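You operate a simulated robot arm through the tools that you are given. There is no shell and no other tool.

You run a simulated robot arm. Do the job below in one go: nothing can be reset, and whatever is moved stays where it is left.

Task
Dust the radio and tune it to the figure on the white card.
Fine: aerial lever up, volume at one, brush back where it stood. Set down upright: brush with a bar handle. What is to be rubbed or washed off counts as gone when no trace of it is left.

Only the result counts: the job must be done as asked and must still hold three seconds after the hand-in. Knocking over, shifting, dropping, spilling or breaking anything else fails it.

Robot
A 7-joint arm with a fingered hand, fixed in place. Base frame: the origin is at the foot of the arm, x ahead of it, y to its left, z up. Units: mm, rad, N and s.
With the tool pointing down near the work surface it reaches from about 180 to 780 mm from the base axis. Its first joint turns from -2.897 to 2.897 rad. Payload 4.9 kg.
Tool frame: the origin (TCP) lies between the finger pads and is the grasp point; the fingertips stand 32 mm ahead of it; z points along the fingers, y is the line along which they close. The gripper opens to 192 mm. The gripper's body begins 89 mm behind the TCP. The gripper is a hand of 3 fingers: y runs from the thumb to the fingers, the wrist lies at [0, 0, -267] in the tool frame, and closing takes about 1.5 s.
Orientation is that of the tool frame in the base frame, as a unit quaternion [w, x, y, z]. With the fingers straight down and closing along the base's y, the tool's x points along the base's -x, its y along +y and its z along -z.

Tools
- The arm moves only by the tool drive_tool. Its argument "rows" is a list of rows, each a list of 6 numbers: the shift along the base's x, y, z in units of 250 mm (1.0 is 250 mm), then the turn, a rotation vector about the base's x, y, z in units of 45 degrees (1.0 is 45 degrees). In form: [[tx, ty, tz, rx, ry, rz], ...]. A call has 1 to 20 rows; each row is the pose to reach, as a shift and turn from the pose commanded when the call began. "gripper" is the opening in per cent of the stroke, from 0 (shut) to 100 (fully open), set as the call begins (left out, the last holds). A call with a number of a shift or a turn outside -1 to 1 is refused whole. A row lasts 0.2 s, in which the tool goes at most 50 mm and 0.15 rad; a call with a longer step from one row to the next is refused whole, and so is a gripper value outside its range. Where a pose cannot be reached the arm comes as near as it can. A force on the tool above 40 N (or 10 N above the force at the start of the call, whichever is more), or a blocked arm, ends the call early, and 0.2 s more pass. Each finger travels about 153 mm/s and halts on what it meets, pressing with about 25 N; the grip force reading is that of the motor and also rises with nothing between the fingers. The clock runs only during rows and for 0.2 s after the last one: add rows that repeat a pose to give the fingers time. The reply holds the time, the measured pose of the TCP, the force on the tool along the base axes, the opening and the grip force, in the units named above and with some noise, with the torque about the TCP (base axes, N m) and any sound that the robot's microphone picked up.
- Cameras (640 x 400 px; columns grow to the right, rows downward): "scene" is fixed at [220.6, 499.8, 1562.1]; the picture's right is [-0.97, -0.24, 0.00], its down [-0.10, 0.38, -0.92] and it looks along [0.22, -0.89, -0.39] (base axes); focal length 329 px, centre (320, 200). "wrist" rides on the gripper at [80, -46, -113] in the tool frame; the picture's right is [0.50, 0.87, 0.00], its down [-0.67, 0.39, -0.63] and it looks along [-0.55, 0.32, 0.78] (tool axes); focal length 226 px, centre (320, 200). There is no depth. A picture from a camera that has moved, and an enlarged one, comes with that camera's place and axes in the base frame and with its lens.
- grab_frame(camera): a new picture of that camera. The clock stands still meanwhile.
- set_fingers(finger1, finger2, thumb_bend): sets how far each is bent, from 0 (flat) to 1 (curled in); at 0.3 the hand is open as for a grip, at 0.7 the pads meet at the TCP. One left out holds its place. A second passes; each finger stops where it meets its share of the squeeze, and holds until it gets a number again. A gripper value or a shape takes the hand back. It gives what a move gives, with no picture; readings hold the bend of each and the force on the fingers (four entries, about 0 where the hand has none), thumb and palm.
- grasp_type(shape): the hand has 3 fingers and takes this shape, open, in about a second: jaw (thumb against the fingers, like two jaws); tri (thumb and two fingers); tip (a fingertip pinch); poke (one finger out to press); point (the index stretched); flat (the hand flat); cup (the hand cupped); fist (a fist). The gripper value then closes the fingers along that shape, each until it touches; the sizes above hold for jaw. It gives what a move gives, with no picture.
- enlarge(camera, box): a new picture of the part [left, top, right, bottom] of that camera's present view, enlarged. The clock stands still meanwhile.
- finish_job(): hands the job in; it is judged then, once.

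Places have to be worked out from the pictures, the camera data and where the tool is seen. Open the gripper and draw the arm clear of the work before you hand the job in, unless the task says otherwise.

The tools are called as a command line: name --pt "numbers of a row" for each row, then --argument value for the rest, lists and objects as JSON in quotes. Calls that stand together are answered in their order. drive_tool: Moves the arm, as the interface text tells. Its arguments: {"type":"object","properties":{"rows":{"type":"array","items":{"type":"array","items":{"type":"number"}}},"gripper":{"type":"number"}},"required":["rows"]} The other tools are called the same way: grasp_type (shape) gives the hand a shape; set_fingers (finger1, finger2, thumb_bend) moves the fingers one by one; grab_frame (camera) takes a picture; enlarge (camera, box) takes an enlarged picture of a part of a camera's view; finish_job () hands the job in.

At the start:

```text
t: 0.0
eef_pos: [313.9, -294.9, 1339.6]
ee_rot: [0.001, 0.0, 1.0, 0.0]
contact_force: [0.1, 0.3, -0.2]
torque: [-0.01, -0.01, 0.03]
gripper_width: 191.8
grasp_force: 0.1
shape: jaw
bend: [0.3, 0.3, 0.3]
finger forces: [0.0, 0.0, 0.1, 0.0, 0.0, 0.1]
```

scene: 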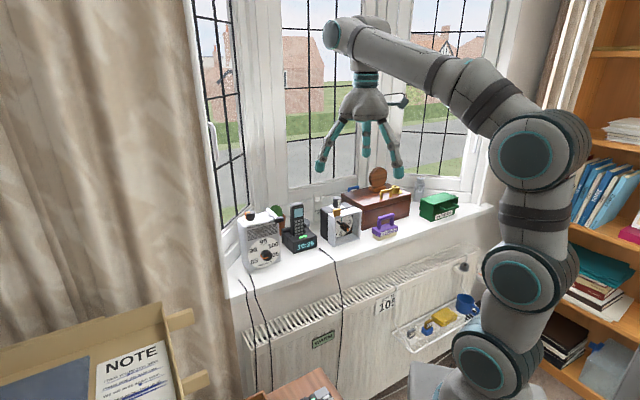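
wrist: 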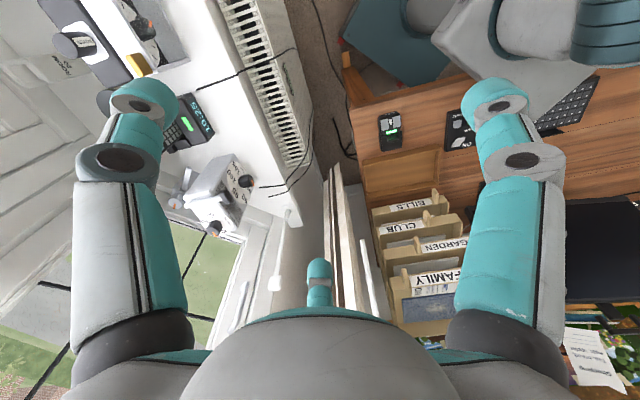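

I start by looking closely at the window sill where the radio and the brush seem to stand.

enlarge --camera "scene" --box '[220, 160, 380, 290]'

enlarge --camera "scene" --box '[340, 160, 500, 260]'

enlarge --camera "scene" --box '[340, 260, 500, 360]'

enlarge --camera "scene" --box '[0, 300, 220, 400]'

```text
3.08 times, centred on (300, 225) of scene
camera zoom: at [220.6, 499.8, 1562.1], right [-0.97, -0.24, 0.0], down [-0.1, 0.38, -0.92], along [0.22, -0.89, -0.39], focal length 1014 px, centre (382, 123)
```

zoom: 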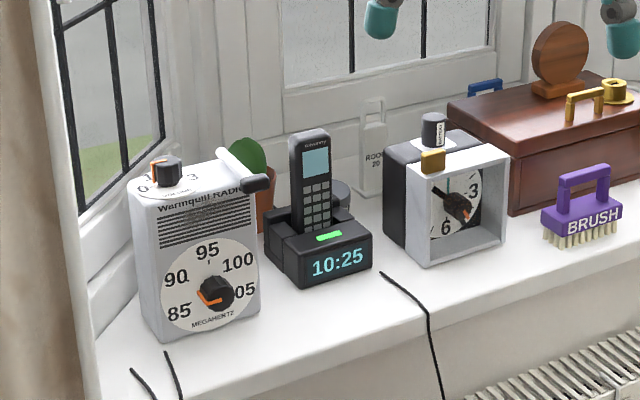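

```text
4.00 times, centred on (420, 210) of scene
camera zoom: at [220.6, 499.8, 1562.1], right [-0.97, -0.24, 0.0], down [-0.1, 0.38, -0.92], along [0.22, -0.89, -0.39], focal length 1318 px, centre (-80, 160)
```

zoom: 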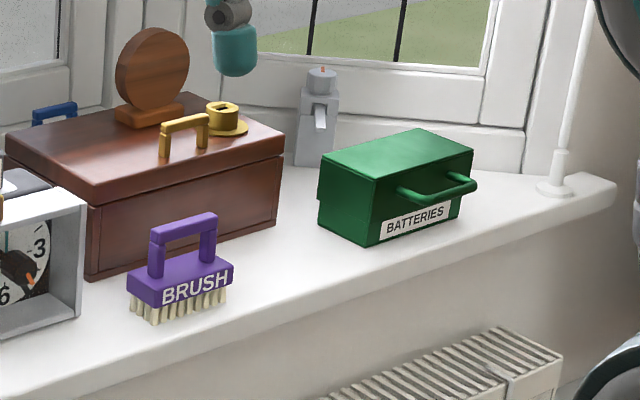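

```text
4.00 times, centred on (420, 310) of scene
camera zoom: at [220.6, 499.8, 1562.1], right [-0.97, -0.24, 0.0], down [-0.1, 0.38, -0.92], along [0.22, -0.89, -0.39], focal length 1318 px, centre (-80, -240)
```

zoom: 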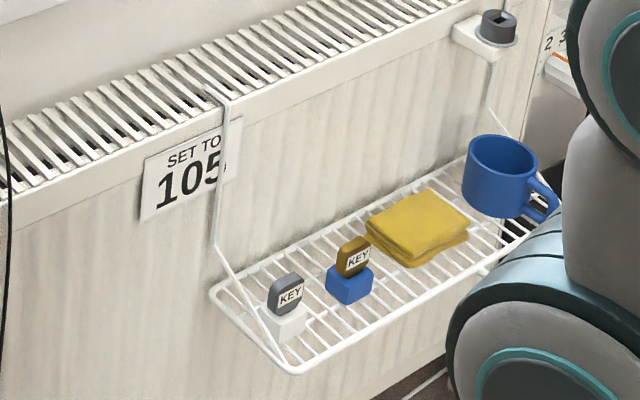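

```text
2.91 times, centred on (110, 350) of scene
camera zoom: at [220.6, 499.8, 1562.1], right [-0.97, -0.24, 0.0], down [-0.1, 0.38, -0.92], along [0.22, -0.89, -0.39], focal length 958 px, centre (931, -236)
```

zoom: 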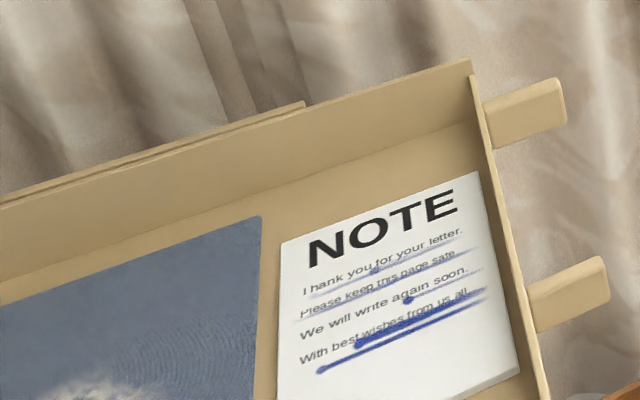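

The brush is purple with a bar handle on the sill, the radio stands at the left with dust on its grille, and a "SET TO 105" card hangs on the radiator. I zoom further into the radio, the card and the brush.

enlarge --camera "scene" --box '[230, 200, 294, 280]'

enlarge --camera "scene" --box '[365, 280, 405, 320]'

enlarge --camera "scene" --box '[300, 180, 400, 245]'

enlarge --camera "wrist" --box '[120, 100, 300, 260]'

enlarge --camera "wrist" --box '[0, 0, 160, 100]'

```text
5.00 times, centred on (262, 240) of scene
camera zoom: at [220.6, 499.8, 1562.1], right [-0.97, -0.24, 0.0], down [-0.1, 0.38, -0.92], along [0.22, -0.89, -0.39], focal length 1647 px, centre (610, 0)
```

zoom: 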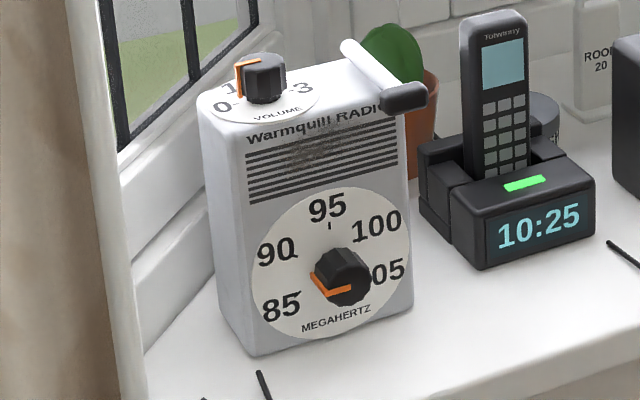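

```text
10.00 times, centred on (385, 300) of scene
camera zoom: at [220.6, 499.8, 1562.1], right [-0.97, -0.24, 0.0], down [-0.1, 0.38, -0.92], along [0.22, -0.89, -0.39], focal length 3294 px, centre (-330, -800)
```

zoom: 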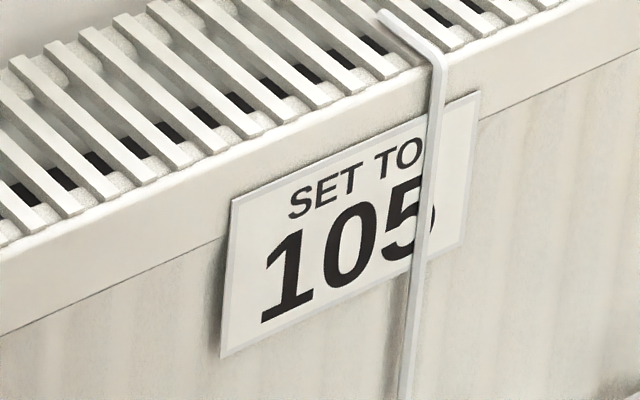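

```text
6.15 times, centred on (350, 212) of scene
camera zoom: at [220.6, 499.8, 1562.1], right [-0.97, -0.24, 0.0], down [-0.1, 0.38, -0.92], along [0.22, -0.89, -0.39], focal length 2027 px, centre (135, 123)
```

zoom: 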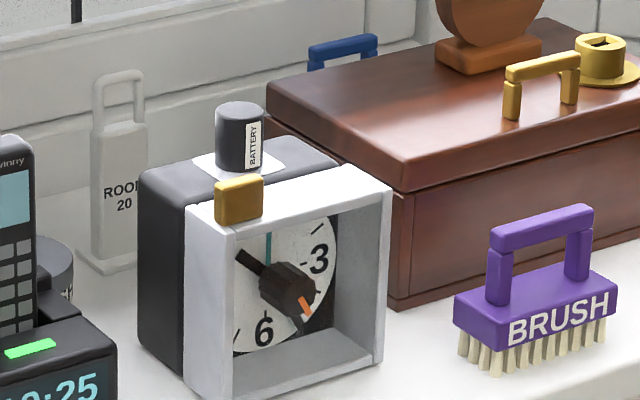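

```text
2.50 times, centred on (210, 180) of wrist
camera zoom: at [234.2, -342.3, 1451.4], right [-0.5, 0.87, 0.0], down [0.67, 0.39, 0.63], along [0.55, 0.32, -0.77], focal length 565 px, centre (595, 250)
```

zoom: 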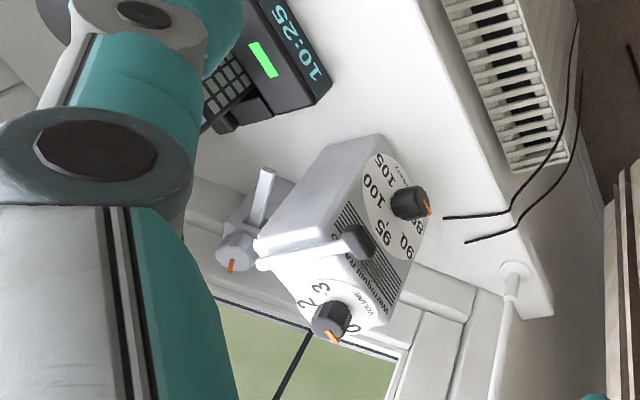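

```text
4.00 times, centred on (80, 50) of wrist
camera zoom: at [234.2, -342.3, 1451.4], right [-0.5, 0.87, 0.0], down [0.67, 0.39, 0.63], along [0.55, 0.32, -0.77], focal length 904 px, centre (1280, 800)
```

zoom: 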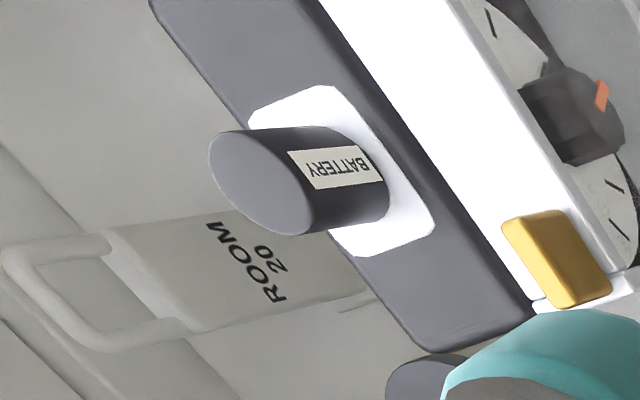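

The radio's volume knob triangulates to about (660, -358, 1110) and the sill to z ≈ 933, with the sill running at 45° to the base axes. I move nearer, with the hand turned 45°, to get a good wrist view of the radio.

drive_tool --pt "0.1 -0.006 -0.1 0 0 -0.16" --pt "0.2 -0.012 -0.22 0 0 -0.33" --pt "0.31 -0.018 -0.34 0 0 -0.5" --pt "0.41 -0.024 -0.46 0 0 -0.67" --pt "0.52 -0.03 -0.58 0 0 -0.84" --pt "0.62 -0.036 -0.69 0 0 -1.0"

grab_frame --camera "wrist"

grab_frame --camera "scene"

```text
t: 1.4
eef_pos: [471.7, -305.1, 1167.2]
ee_rot: [0.002, 0.383, 0.924, -0.001]
contact_force: [-0.4, 0.5, 0.9]
torque: [-0.02, -0.01, -0.02]
gripper_width: 191.8
grasp_force: 0.1
shape: jaw
bend: [0.3, 0.3, 0.3]
finger forces: [0.1, 0.1, 0.1, 0.0, 0.0, 0.1]
```

```text
taken
camera wrist: at [382.9, -282.4, 1278.5], right [0.26, 0.97, 0.0], down [0.75, -0.2, 0.63], along [0.61, -0.17, -0.77], focal length 226 px, centre (320, 200)
```

wrist: 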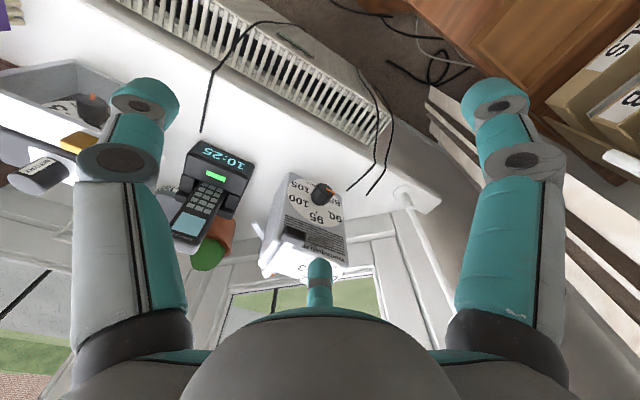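

```text
taken
```

scene: 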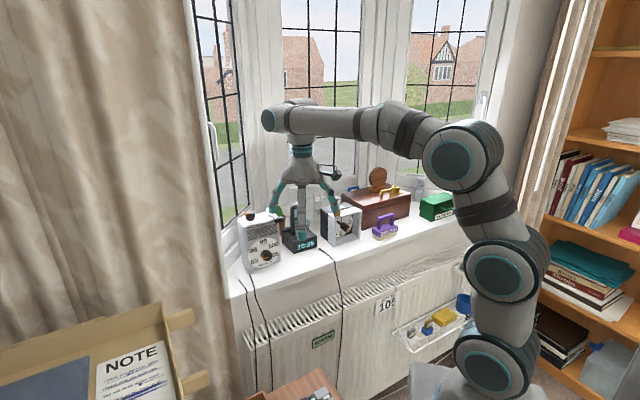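

The radio appears near the palm in the upside-down wrist view. I enlarge it to read the knobs and the lever.

enlarge --camera "wrist" --box '[240, 160, 368, 290]'

enlarge --camera "wrist" --box '[0, 60, 130, 220]'

```text
3.08 times, centred on (304, 225) of wrist
camera zoom: at [382.9, -282.4, 1278.5], right [0.26, 0.97, 0.0], down [0.75, -0.2, 0.63], along [0.61, -0.17, -0.77], focal length 696 px, centre (369, 123)
```

zoom: 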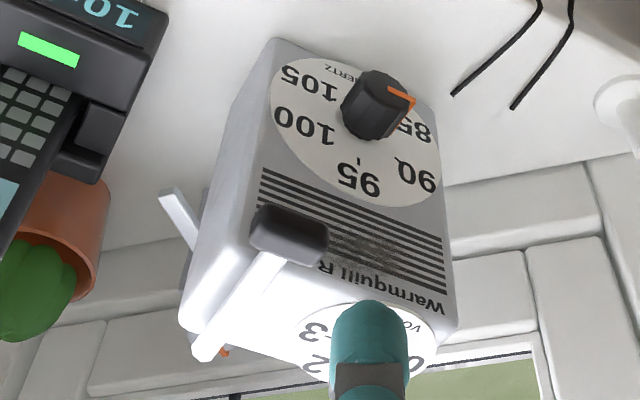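

```text
2.50 times, centred on (65, 140) of wrist
camera zoom: at [382.9, -282.4, 1278.5], right [0.26, 0.97, 0.0], down [0.75, -0.2, 0.63], along [0.61, -0.17, -0.77], focal length 565 px, centre (958, 350)
```

zoom: 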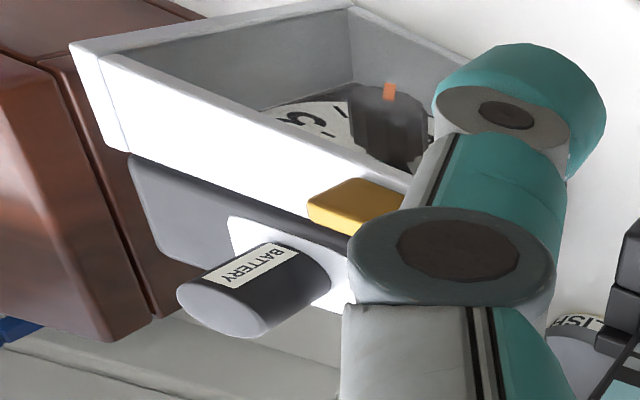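

The dust smudge sits on the upper grille, and the aerial lever lies flat on the radio's right with a black grip overhanging the front. I tilt the hand 45° towards the window to see the radio front squarely.

drive_tool --pt "0.0 0.0 -0.05 -0.12 -0.12 0" --pt "0.03 0.02 -0.12 -0.24 -0.24 0" --pt "0.07 0.05 -0.2 -0.36 -0.36 0" --pt "0.11 0.07 -0.28 -0.48 -0.48 0" --pt "0.15 0.09 -0.36 -0.6 -0.6 0" --pt "0.188 0.112 -0.428 -0.707 -0.707 0" --pt "0.188 0.112 -0.428 -0.707 -0.707 0"

grab_frame --camera "wrist"

enlarge --camera "wrist" --box '[180, 80, 400, 300]'

```text
t: 3.0
eef_pos: [514.9, -275.5, 1059.0]
ee_rot: [0.354, 0.353, 0.854, -0.146]
contact_force: [0.7, -0.4, -0.3]
torque: [0.01, 0.01, 0.01]
gripper_width: 191.9
grasp_force: 0.0
shape: jaw
bend: [0.3, 0.3, 0.3]
finger forces: [0.0, 0.0, 0.0, 0.0, 0.1, 0.0]
```

```text
taken
camera wrist: at [387.0, -212.5, 1081.6], right [0.36, 0.86, -0.35], down [0.29, 0.26, 0.92], along [0.89, -0.44, -0.16], focal length 226 px, centre (320, 200)
```

wrist: 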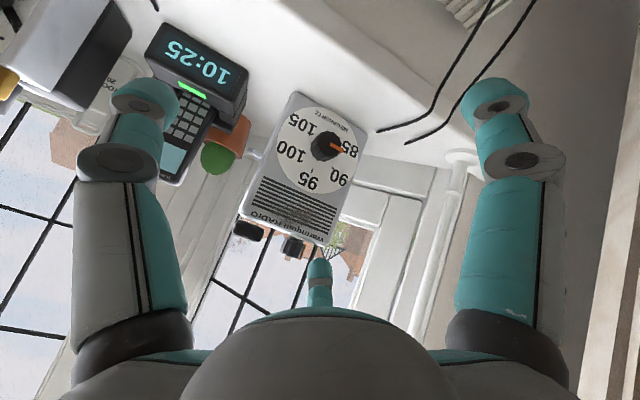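

```text
1.82 times, centred on (290, 190) of wrist
camera zoom: at [387.0, -212.5, 1081.6], right [0.36, 0.86, -0.35], down [0.29, 0.26, 0.92], along [0.89, -0.44, -0.16], focal length 411 px, centre (374, 218)
```

zoom: 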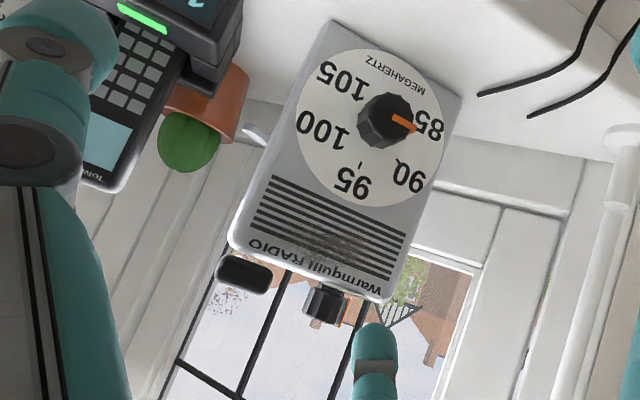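

This is an almost frontal view; I enlarge in pieces to measure the radio's corners, the tuning knob, the lever grip and the dust.

enlarge --camera "wrist" --box '[225, 85, 375, 179]'

enlarge --camera "wrist" --box '[225, 170, 375, 264]'

enlarge --camera "scene" --box '[230, 200, 310, 280]'

```text
4.26 times, centred on (300, 132) of wrist
camera zoom: at [387.0, -212.5, 1081.6], right [0.36, 0.86, -0.35], down [0.29, 0.26, 0.92], along [0.89, -0.44, -0.16], focal length 962 px, centre (405, 489)
```

zoom: 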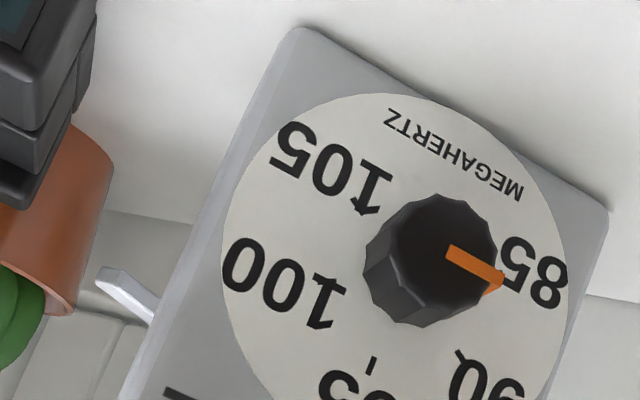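

```text
4.26 times, centred on (300, 217) of wrist
camera zoom: at [387.0, -212.5, 1081.6], right [0.36, 0.86, -0.35], down [0.29, 0.26, 0.92], along [0.89, -0.44, -0.16], focal length 962 px, centre (405, 128)
```

zoom: 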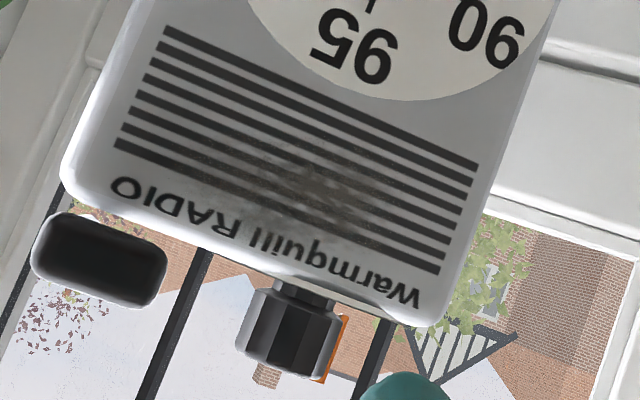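

```text
5.00 times, centred on (270, 240) of scene
camera zoom: at [220.6, 499.8, 1562.1], right [-0.97, -0.24, 0.0], down [-0.1, 0.38, -0.92], along [0.22, -0.89, -0.39], focal length 1647 px, centre (570, 0)
```

zoom: 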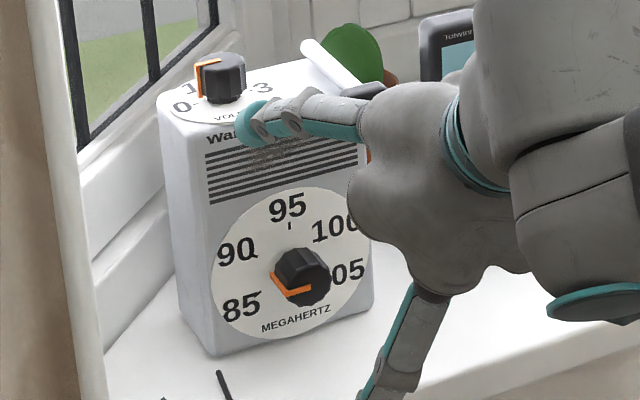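

Two views agree well: with u = (0.707,-0.707) outward and v = (0.707,0.707) along the sill, the radio front is at u≈689, v 133–245, z 933–1087. The tuning knob axis is at v≈189, z≈975, the volume knob at u≈720, v≈213, the lever grip at u≈661, v≈145, z≈1099, and the dust at v≈193, z≈1063. Next I back off and look at the brush.

drive_tool --pt "-0.14 -0.02 0.08 0.11 0.11 0" --pt "-0.28 -0.06 0.18 0.23 0.23 0" --pt "-0.42 -0.12 0.28 0.35 0.35 0" --pt "-0.56 -0.18 0.38 0.47 0.47 0" --pt "-0.7 -0.26 0.46 0.59 0.59 0" --pt "-0.84 -0.36 0.47 0.707 0.707 0"

drive_tool --pt "-0.15 -0.13 0 0 0 0" --pt "-0.3 -0.27 0 0 0 0" --pt "-0.45 -0.41 0 0 0 0" --pt "-0.6 -0.55 0 0 0 0" --pt "-0.75 -0.69 0 0 0 0" --pt "-0.91 -0.83 0 0 0 0" --pt "-0.91 -0.83 0 0 0 0"

grab_frame --camera "wrist"

grab_frame --camera "scene"

```text
t: 4.4
eef_pos: [301.6, -369.3, 1177.6]
ee_rot: [0.0, 0.382, 0.924, 0.0]
contact_force: [0.4, -0.2, 0.1]
torque: [0.01, 0.03, 0.04]
gripper_width: 191.9
grasp_force: 0.1
shape: jaw
bend: [0.3, 0.3, 0.3]
finger forces: [0.0, 0.1, 0.0, 0.0, 0.1, 0.1]
```

```text
refused: row 2 steps farther than a row can; nothing moved
```

```text
taken
camera wrist: at [214.0, -346.3, 1289.5], right [0.26, 0.97, 0.0], down [0.75, -0.2, 0.63], along [0.61, -0.16, -0.78], focal length 226 px, centre (320, 200)
```

wrist: 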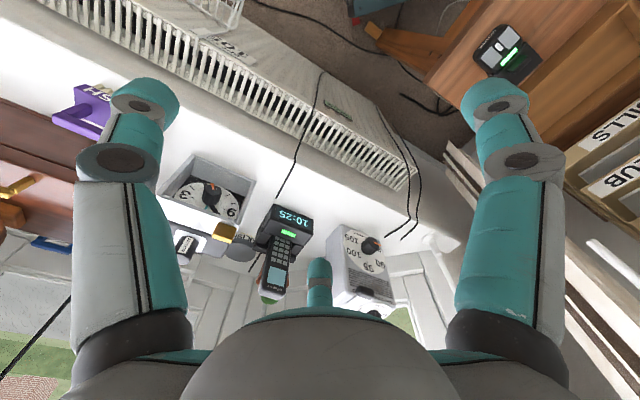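

```text
taken
```

scene: 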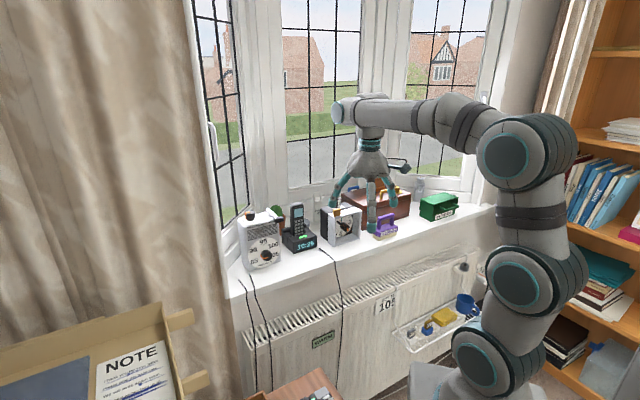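

The hand is back in front of the sill, and the brush shows at the left of the wrist view. I continue towards it in shorter steps.

drive_tool --pt "-0.13 -0.119 0 0 0 0" --pt "-0.26 -0.238 0 0 0 0" --pt "-0.39 -0.357 0 0 0 0" --pt "-0.52 -0.476 0 0 0 0" --pt "-0.65 -0.595 0 0 0 0" --pt "-0.78 -0.714 0 0 0 0" --pt "-0.91 -0.832 0 0 0 0" --pt "-0.91 -0.832 0 0 0 0"

grab_frame --camera "wrist"

enlarge --camera "wrist" --box '[200, 100, 440, 250]'

```text
t: 6.2
eef_pos: [77.4, -577.8, 1171.2]
ee_rot: [0.001, 0.382, 0.924, -0.001]
contact_force: [0.1, 0.2, -0.6]
torque: [0.04, -0.02, -0.01]
gripper_width: 191.9
grasp_force: 0.1
shape: jaw
bend: [0.3, 0.3, 0.3]
finger forces: [0.1, 0.0, 0.1, 0.0, 0.1, 0.1]
```

```text
taken
camera wrist: at [-10.9, -554.8, 1283.9], right [0.26, 0.97, 0.0], down [0.75, -0.2, 0.63], along [0.61, -0.16, -0.77], focal length 226 px, centre (320, 200)
```

wrist: 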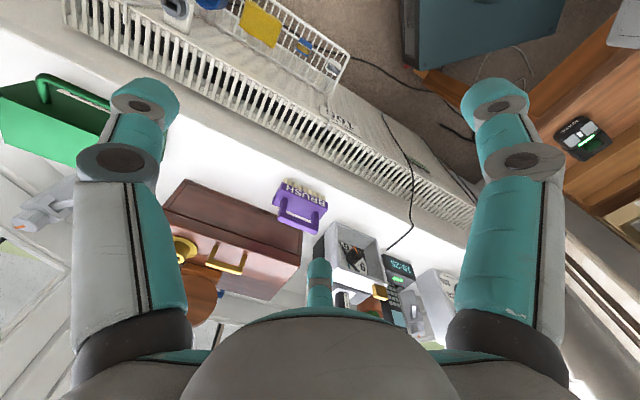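

```text
2.67 times, centred on (320, 175) of wrist
camera zoom: at [-10.9, -554.8, 1283.9], right [0.26, 0.97, 0.0], down [0.75, -0.2, 0.63], along [0.61, -0.16, -0.77], focal length 603 px, centre (320, 267)
```

zoom: 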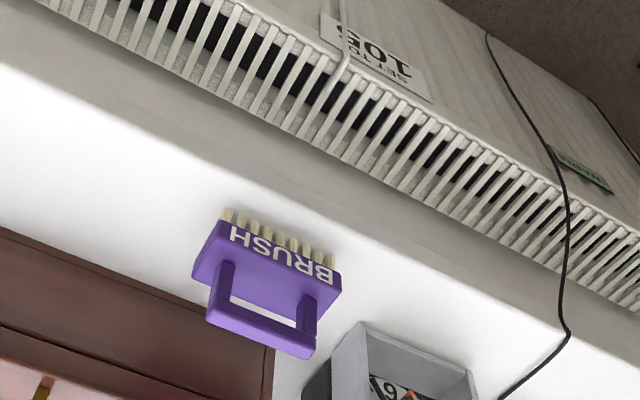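

The brush's bar handle runs along the sill direction. I zoom in here and then take a second view from another place to triangulate it.

enlarge --camera "wrist" --box '[260, 170, 340, 250]'

drive_tool --pt "0.1 -0.1 0 0 0 0" --pt "0.2 -0.2 0 0 0 0" --pt "0.3 -0.3 0 0 0 0" --pt "0.4 -0.3 0 0 0 0" --pt "0.4 -0.3 0 0 0 0"

grab_frame --camera "wrist"

```text
5.00 times, centred on (300, 210) of wrist
camera zoom: at [-10.9, -554.8, 1283.9], right [0.26, 0.97, 0.0], down [0.75, -0.2, 0.63], along [0.61, -0.16, -0.77], focal length 1130 px, centre (420, 150)
```

zoom: 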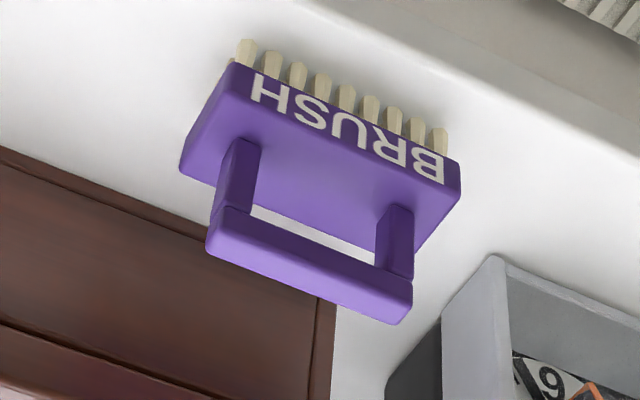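

```text
t: 7.4
eef_pos: [179.5, -651.5, 1173.2]
ee_rot: [0.0, 0.382, 0.924, -0.001]
contact_force: [0.1, -0.8, 0.5]
torque: [-0.04, -0.01, -0.01]
gripper_width: 191.8
grasp_force: 0.0
shape: jaw
bend: [0.3, 0.3, 0.3]
finger forces: [0.0, 0.0, 0.0, 0.0, 0.1, 0.0]
```

```text
taken
camera wrist: at [91.0, -628.8, 1284.8], right [0.26, 0.97, 0.0], down [0.75, -0.2, 0.63], along [0.61, -0.16, -0.77], focal length 226 px, centre (320, 200)
```

wrist: 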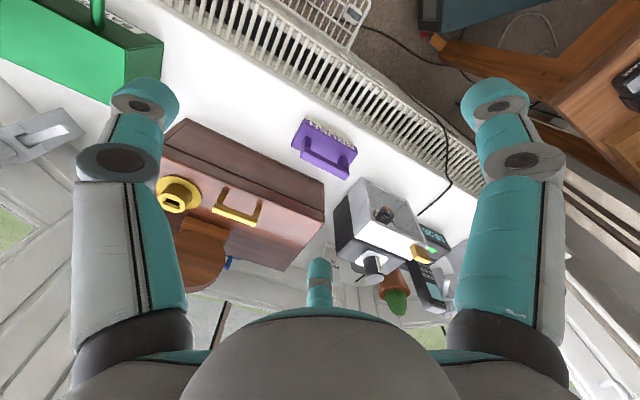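

enlarge --camera "wrist" --box '[280, 105, 370, 185]'

grab_frame --camera "scene"

```text
5.00 times, centred on (325, 145) of wrist
camera zoom: at [91.0, -628.8, 1284.8], right [0.26, 0.97, 0.0], down [0.75, -0.2, 0.63], along [0.61, -0.16, -0.77], focal length 1130 px, centre (295, 475)
```

zoom: 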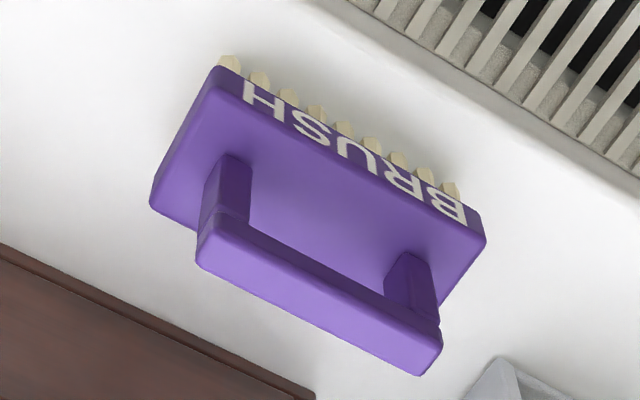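

```text
taken
```

scene: 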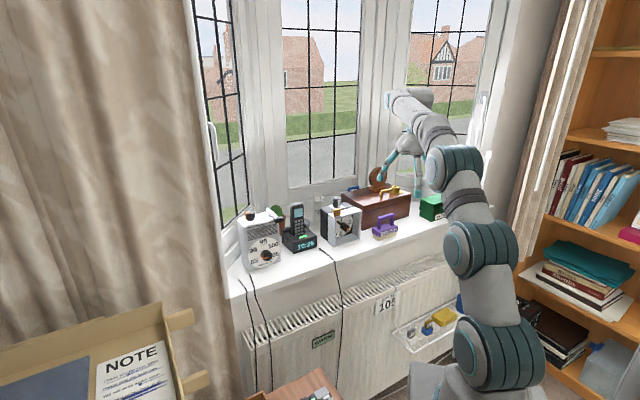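

Triangulating both views puts the brush's bar at u≈647, z 997–1009, v from -328 to -254, aligned with the sill. The wooden box front is at u≈719, so I must descend with the fingers partly closed. I test here in free space how the hand closes.

drive_tool --pt "0 0 0.05 0 0 0" --pt "0 0 0.1 0 0 0" --pt "0 0 0.1 0 0 0" --pt "0 0 0.1 0 0 0" --pt "0 0 0.1 0 0 0" --pt "0 0 0.1 0 0 0" --gripper 35

grab_frame --camera "wrist"

enlarge --camera "scene" --box '[330, 80, 450, 220]'

```text
t: 8.8
eef_pos: [177.5, -649.6, 1199.1]
ee_rot: [0.002, 0.382, 0.924, 0.0]
contact_force: [-0.3, 0.4, 0.7]
torque: [0.0, 0.01, 0.05]
gripper_width: 67.5
grasp_force: 0.1
shape: jaw
bend: [0.44, 0.44, 0.7]
finger forces: [0.1, 0.0, 0.2, 0.0, 0.0, 0.0]
```

```text
taken
camera wrist: at [90.3, -626.8, 1311.4], right [0.26, 0.97, 0.0], down [0.75, -0.2, 0.63], along [0.61, -0.16, -0.77], focal length 226 px, centre (320, 200)
```

wrist: 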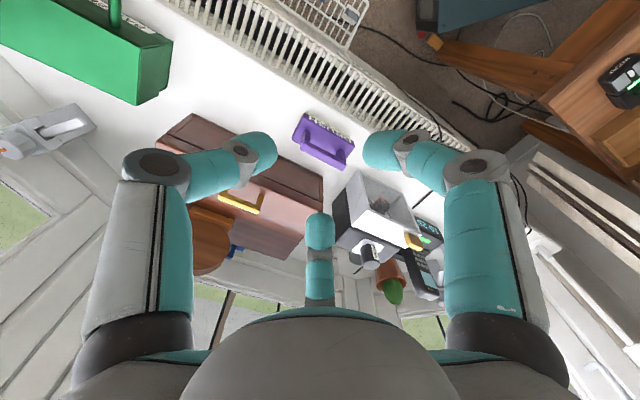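

```text
2.86 times, centred on (390, 150) of scene
camera zoom: at [220.6, 499.8, 1562.1], right [-0.97, -0.24, 0.0], down [-0.1, 0.38, -0.92], along [0.22, -0.89, -0.39], focal length 941 px, centre (120, 343)
```

zoom: 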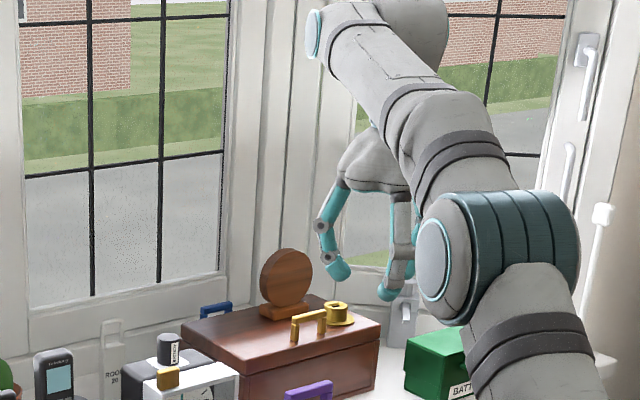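

The bend readings (0.44, 0.44, 0.7) leave me unsure which digit is the thumb, so I bend only the thumb and look.

set_fingers --finger1 0.3 --finger2 0.5 --thumb_bend 0.7

grab_frame --camera "wrist"

```text
t: 9.8
eef_pos: [178.5, -649.7, 1198.3]
ee_rot: [0.0, 0.383, 0.924, 0.0]
contact_force: [-0.1, 0.1, -0.2]
torque: [0.0, -0.02, 0.0]
gripper_width: 95.4
grasp_force: 0.1
shape: fingers
bend: [0.3, 0.5, 0.7]
finger forces: [0.1, 0.1, 0.0, 0.0, 0.0, 0.0]
```

```text
taken
camera wrist: at [90.3, -626.8, 1311.4], right [0.26, 0.97, 0.0], down [0.75, -0.2, 0.63], along [0.61, -0.16, -0.77], focal length 226 px, centre (320, 200)
```

wrist: 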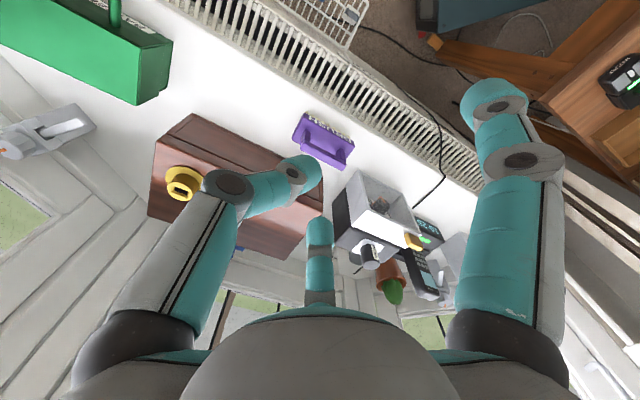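

Still ambiguous, so I open only the thumb now and compare.

set_fingers --thumb_bend 0.3

grab_frame --camera "wrist"

set_fingers --finger1 0.7 --finger2 0.3 --thumb_bend 0.3

grab_frame --camera "wrist"

```text
t: 10.8
eef_pos: [177.6, -648.3, 1199.2]
ee_rot: [0.002, 0.382, 0.924, -0.001]
contact_force: [-0.9, 0.3, -0.4]
torque: [0.01, 0.0, -0.02]
gripper_width: 168.0
grasp_force: 0.1
shape: fingers
bend: [0.3, 0.5, 0.3]
finger forces: [0.1, 0.1, 0.1, 0.0, 0.0, 0.1]
```

```text
taken
camera wrist: at [90.3, -626.8, 1311.4], right [0.26, 0.97, 0.0], down [0.75, -0.2, 0.63], along [0.61, -0.16, -0.77], focal length 226 px, centre (320, 200)
```

wrist: 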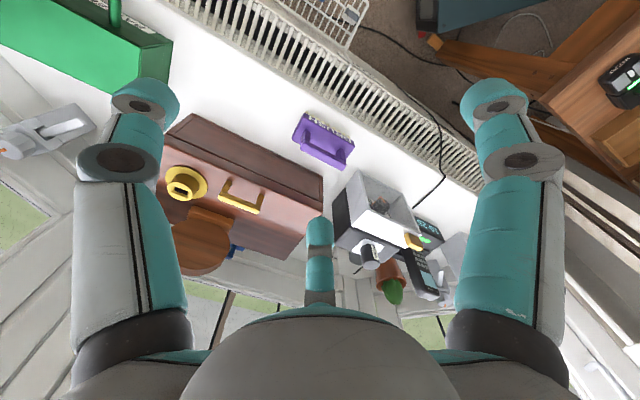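

```text
t: 11.8
eef_pos: [178.4, -650.5, 1198.8]
ee_rot: [0.001, 0.383, 0.924, 0.0]
contact_force: [0.4, -0.2, -0.2]
torque: [0.01, -0.04, -0.01]
gripper_width: 96.5
grasp_force: 0.1
shape: fingers
bend: [0.7, 0.3, 0.3]
finger forces: [0.0, 0.0, 0.1, 0.0, 0.0, 0.0]
```

```text
taken
camera wrist: at [90.3, -626.8, 1311.4], right [0.26, 0.97, 0.0], down [0.75, -0.2, 0.63], along [0.61, -0.16, -0.77], focal length 226 px, centre (320, 200)
```

wrist: 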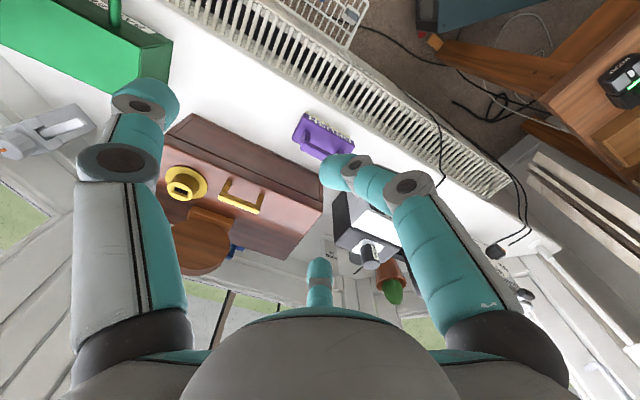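

Now it is clear: thumb is on tool −y, the fingers at ±30° around +y, matching the tool frame. I choose the grip with tool x along −v (thumb on the window side), so I turn the hand +90° in two calls while moving above the brush at (251.7, −663.3).

drive_tool --pt "0.05 0 0 0 0 0.17" --pt "0.1 -0.01 0 0 0 0.34" --pt "0.15 -0.02 0 0 0 0.51" --pt "0.2 -0.03 0 0 0 0.68" --pt "0.25 -0.04 0 0 0 0.85" --pt "0.293 -0.053 0 0 0 1.0" --gripper 35

drive_tool --pt "0 0 0 0 0 0.17" --pt "0 0 0 0 0 0.34" --pt "0 0 0 0 0 0.51" --pt "0 0 0 0 0 0.68" --pt "0 0 0 0 0 0.85" --pt "0 0 0 0 0 1.0" --pt "0 0 0 0 0 1.0"

grab_frame --camera "wrist"

grab_frame --camera "scene"

```text
t: 13.2
eef_pos: [246.5, -653.1, 1193.6]
ee_rot: [0.0, -0.003, 1.0, 0.001]
contact_force: [0.4, -0.9, -1.0]
torque: [0.06, 0.04, -0.04]
gripper_width: 67.5
grasp_force: 0.1
shape: jaw
bend: [0.44, 0.44, 0.7]
finger forces: [0.1, 0.1, 0.0, 0.0, 0.0, 0.0]
out of reach, approached as far as the arm can: row 6
```

```text
t: 14.8
eef_pos: [281.0, -634.6, 1194.8]
ee_rot: [-0.001, -0.178, 0.984, -0.001]
contact_force: [-0.4, -0.6, -0.1]
torque: [0.01, -0.01, 0.03]
gripper_width: 67.4
grasp_force: 0.0
shape: jaw
bend: [0.44, 0.44, 0.7]
finger forces: [0.1, 0.0, 0.0, 0.0, 0.1, 0.0]
out of reach, approached as far as the arm can: row 3, 4, 5, 6, 7
```

```text
taken
camera wrist: at [224.9, -706.3, 1308.3], right [-0.77, 0.63, 0.0], down [0.49, 0.6, 0.63], along [0.4, 0.49, -0.78], focal length 226 px, centre (320, 200)
```

wrist: 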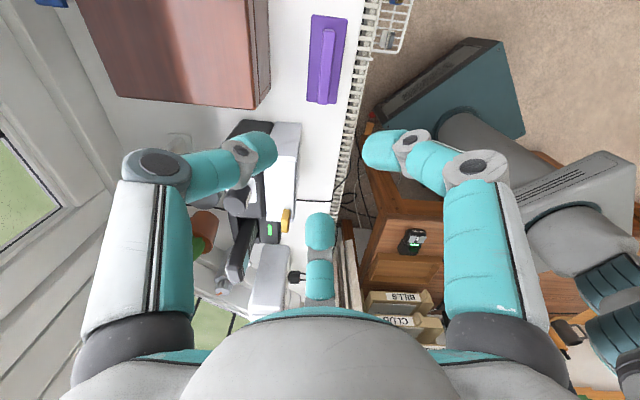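

```text
taken
```

scene: 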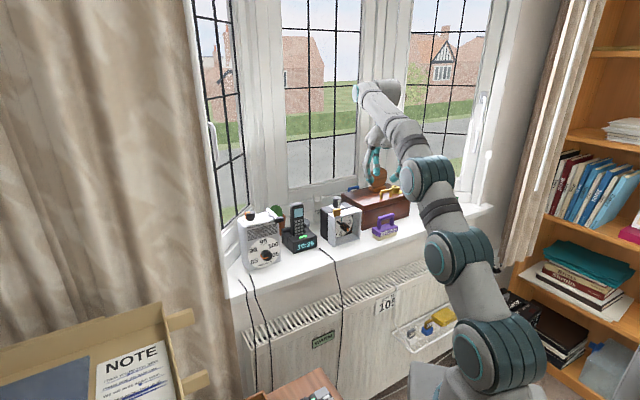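

The yaw hits a joint limit in that direction, so the opposite grip (tool x along +v, thumb on the robot side) is the comfortable one. I turn back by −45° and check where the commanded pose lies.

drive_tool --pt "0 0 0 0 0 -0.17" --pt "0 0 0 0 0 -0.34" --pt "0 0 0 0 0 -0.51" --pt "0 0 0 0 0 -0.68" --pt "0 0 0 0 0 -0.85" --pt "0 0 0 0 0 -1.0" --pt "0 0 0 0 0 -1.0"

```text
t: 16.4
eef_pos: [285.3, -634.3, 1194.4]
ee_rot: [-0.002, 0.213, 0.977, -0.001]
contact_force: [0.5, 0.4, 0.0]
torque: [0.0, -0.02, 0.01]
gripper_width: 67.2
grasp_force: 0.2
shape: jaw
bend: [0.44, 0.44, 0.7]
finger forces: [0.0, 0.0, 0.0, 0.0, 0.0, 0.1]
```

The commanded pose was clipped to the reached one (yaw −24.6°). I continue turning to yaw −135° while returning above the brush.

drive_tool --pt "-0.03 -0.02 0 0 0 -0.17" --pt "-0.06 -0.04 0 0 0 -0.34" --pt "-0.09 -0.06 0 0 0 -0.51" --pt "-0.11 -0.08 0 0 0 -0.68" --pt "-0.13 -0.1 0 0 0 -0.85" --pt "-0.134 -0.116 0 0 0 -1.0"

drive_tool --pt "0 0 0 0 0 -0.17" --pt "0 0 0 0 0 -0.34" --pt "0 0 0 0 0 -0.51" --pt "0 0 0 0 0 -0.68" --pt "0 0 0 0 0 -0.85" --pt "0 0 0 0 0 -1.0"

drive_tool --pt "0 0 0 0 0 -0.17" --pt "0 0 0 0 0 -0.34" --pt "0 0 0 0 0 -0.453" --pt "0 0 0 0 0 -0.453" --pt "0 0 0 0 0 -0.453"

grab_frame --camera "wrist"

grab_frame --camera "scene"

```text
t: 17.8
eef_pos: [248.8, -658.4, 1189.5]
ee_rot: [-0.003, 0.57, 0.822, 0.001]
contact_force: [-0.8, -0.1, 0.5]
torque: [0.0, 0.03, -0.01]
gripper_width: 67.3
grasp_force: 0.0
shape: jaw
bend: [0.44, 0.44, 0.7]
finger forces: [0.1, 0.0, 0.0, 0.1, 0.0, 0.0]
out of reach, approached as far as the arm can: row 5, 6
```

```text
t: 19.2
eef_pos: [249.5, -657.6, 1192.3]
ee_rot: [-0.002, 0.841, 0.541, 0.001]
contact_force: [0.6, -0.4, 0.3]
torque: [-0.02, 0.02, -0.04]
gripper_width: 67.4
grasp_force: 0.1
shape: jaw
bend: [0.44, 0.44, 0.7]
finger forces: [0.0, 0.0, 0.0, 0.1, 0.0, 0.0]
```

```text
t: 20.4
eef_pos: [249.1, -657.7, 1192.1]
ee_rot: [-0.001, 0.923, 0.384, 0.001]
contact_force: [-0.3, 0.4, -0.6]
torque: [0.02, 0.03, 0.0]
gripper_width: 67.3
grasp_force: 0.0
shape: jaw
bend: [0.44, 0.44, 0.7]
finger forces: [0.0, 0.0, 0.0, 0.0, 0.1, 0.0]
```

```text
taken
camera wrist: at [273.1, -570.3, 1304.5], right [0.97, -0.26, 0.0], down [-0.2, -0.75, 0.63], along [-0.16, -0.61, -0.78], focal length 226 px, centre (320, 200)
```

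wrist: 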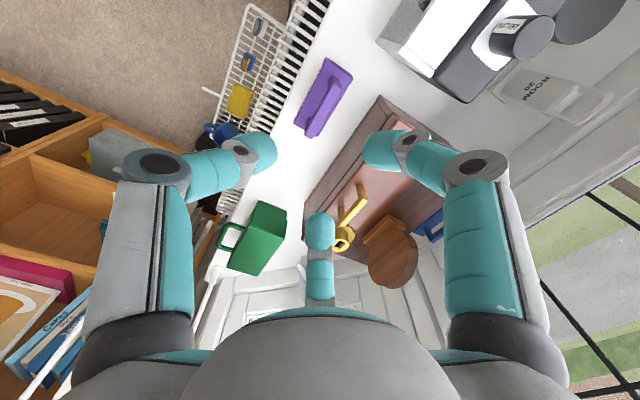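

```text
taken
```

scene: 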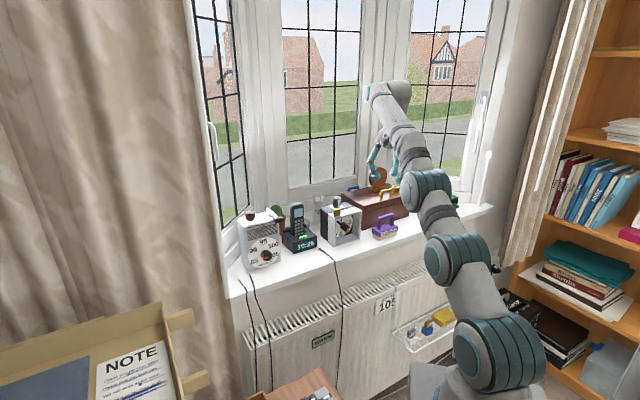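

The hand is now at yaw −135°, just at the reach limit at this height; lower down should be fine. I check the predicted bar position against this new view before descending.

enlarge --camera "wrist" --box '[280, 50, 380, 145]'

enlarge --camera "wrist" --box '[220, 40, 620, 280]'

```text
4.21 times, centred on (330, 98) of wrist
camera zoom: at [273.1, -570.3, 1304.5], right [0.97, -0.26, 0.0], down [-0.2, -0.75, 0.63], along [-0.16, -0.61, -0.78], focal length 952 px, centre (278, 632)
```

zoom: 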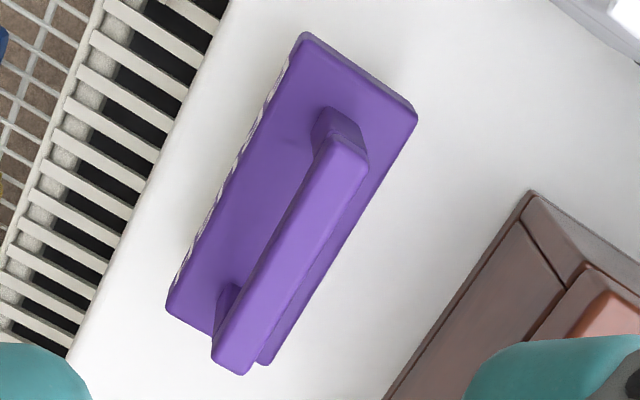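

```text
1.60 times, centred on (420, 160) of wrist
camera zoom: at [273.1, -570.3, 1304.5], right [0.97, -0.26, 0.0], down [-0.2, -0.75, 0.63], along [-0.16, -0.61, -0.78], focal length 362 px, centre (160, 264)
```

zoom: 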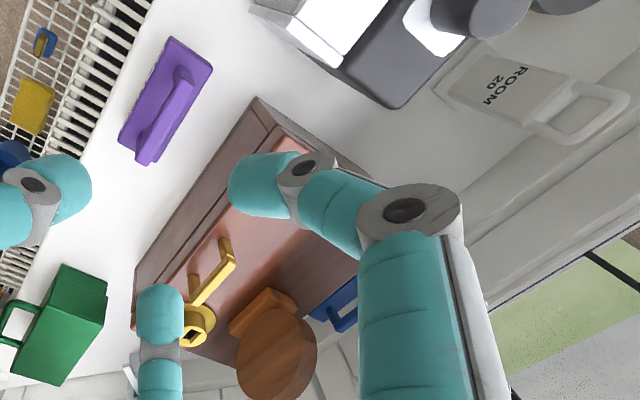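

The bar's predicted spot matches the new view within a millimetre. Before descending I look at the "tri" shape, in case its fingers oppose the thumb better for a bar.

grasp_type --shape "tri"

grab_frame --camera "wrist"

drive_tool --pt "0 0 0 0 0 0" --pt "0 0 0 0 0 0" --pt "0 0 0 0 0 0" --pt "0 0 0 0 0 0" --pt "0 0 0 0 0 0" --pt "0 0 0 0 0 0" --pt "0 0 0 0 0 0" --gripper 10

grab_frame --camera "wrist"

```text
t: 21.3
eef_pos: [249.3, -657.3, 1191.5]
ee_rot: [-0.002, 0.923, 0.384, 0.001]
contact_force: [0.3, -0.6, -0.6]
torque: [-0.02, 0.01, 0.01]
gripper_width: 191.9
grasp_force: 0.0
shape: tri
bend: [0.3, 0.3, 0.3]
finger forces: [0.1, 0.0, 0.0, 0.0, 0.0, 0.0]
```

```text
taken
camera wrist: at [273.1, -570.3, 1304.6], right [0.97, -0.25, 0.0], down [-0.2, -0.75, 0.63], along [-0.16, -0.61, -0.78], focal length 226 px, centre (320, 200)
```

wrist: 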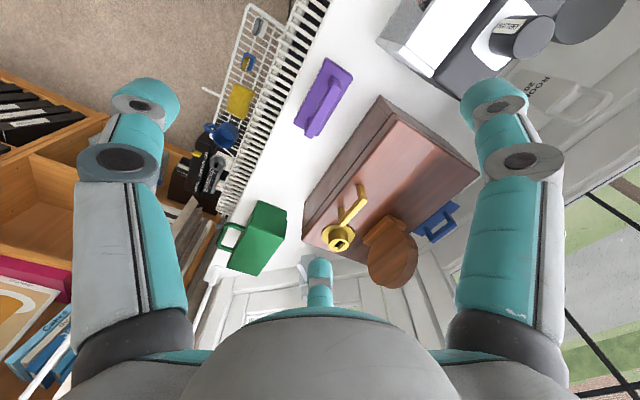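

```text
t: 22.9
eef_pos: [249.0, -658.1, 1191.4]
ee_rot: [-0.001, 0.923, 0.385, 0.0]
contact_force: [0.3, -0.5, -0.3]
torque: [0.0, -0.03, -0.01]
gripper_width: 19.7
grasp_force: 0.2
shape: tri
bend: [0.74, 0.74, 0.7]
finger forces: [0.0, 0.1, 0.0, 0.1, 0.0, 0.0]
```

```text
taken
camera wrist: at [273.1, -570.3, 1304.6], right [0.97, -0.25, 0.0], down [-0.2, -0.75, 0.63], along [-0.16, -0.61, -0.78], focal length 226 px, centre (320, 200)
```

wrist: 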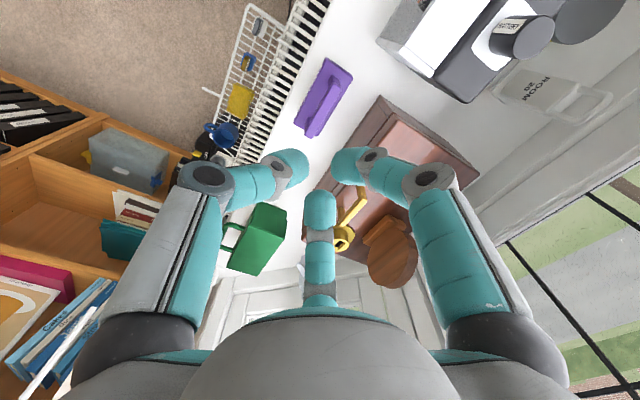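

"tri" gathers the same way, so I stay with jaw at about 67 mm opening. I descend first to z≈1075 over the bar and check.

grasp_type --shape "jaw"

drive_tool --pt "0 0 0 0 0 0" --pt "0 0 0 0 0 0" --pt "0 0 0 0 0 0" --pt "0 0 0 0 0 0" --pt "0.002 -0.004 -0.1 0 0 0" --pt "0.006 -0.008 -0.22 0 0 0" --pt "0.01 -0.013 -0.34 0 0 0" --pt "0.0104 -0.0152 -0.466 0 0 0" --pt "0.0104 -0.0152 -0.466 0 0 0" --gripper 35

grab_frame --camera "wrist"

enlarge --camera "scene" --box '[330, 120, 450, 245]'

```text
t: 23.8
eef_pos: [250.0, -657.3, 1191.1]
ee_rot: [-0.001, 0.923, 0.384, 0.001]
contact_force: [-0.9, -0.6, -1.0]
torque: [0.01, 0.02, 0.01]
gripper_width: 191.8
grasp_force: 0.1
shape: jaw
bend: [0.3, 0.3, 0.3]
finger forces: [0.0, 0.1, 0.0, 0.1, 0.0, 0.1]
```

```text
t: 25.8
eef_pos: [254.8, -661.0, 1073.9]
ee_rot: [0.0, 0.923, 0.384, 0.0]
contact_force: [0.2, 0.8, 0.5]
torque: [0.0, 0.0, 0.0]
gripper_width: 67.5
grasp_force: 0.0
shape: jaw
bend: [0.44, 0.44, 0.7]
finger forces: [0.0, 0.0, 0.1, 0.0, 0.1, 0.0]
```

```text
taken
camera wrist: at [278.4, -573.3, 1187.2], right [0.97, -0.25, 0.0], down [-0.2, -0.75, 0.63], along [-0.16, -0.61, -0.78], focal length 226 px, centre (320, 200)
```

wrist: 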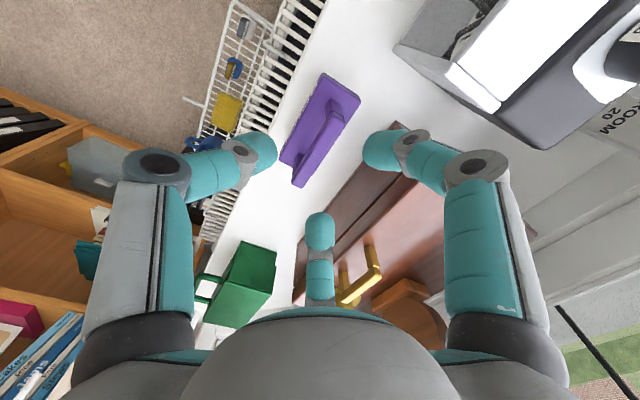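

```text
3.20 times, centred on (390, 182) of scene
camera zoom: at [220.6, 499.8, 1562.1], right [-0.97, -0.24, 0.0], down [-0.1, 0.38, -0.92], along [0.22, -0.89, -0.39], focal length 1054 px, centre (96, 256)
```

zoom: 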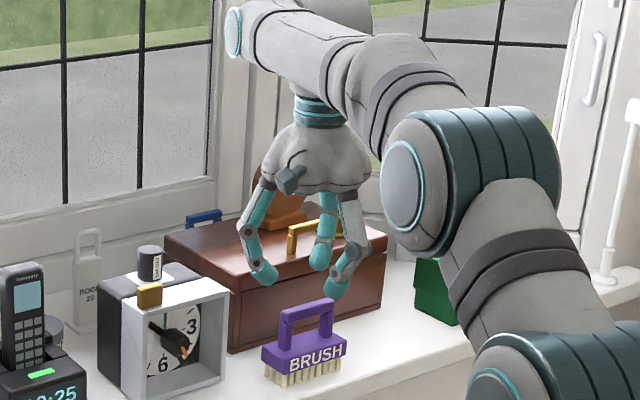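

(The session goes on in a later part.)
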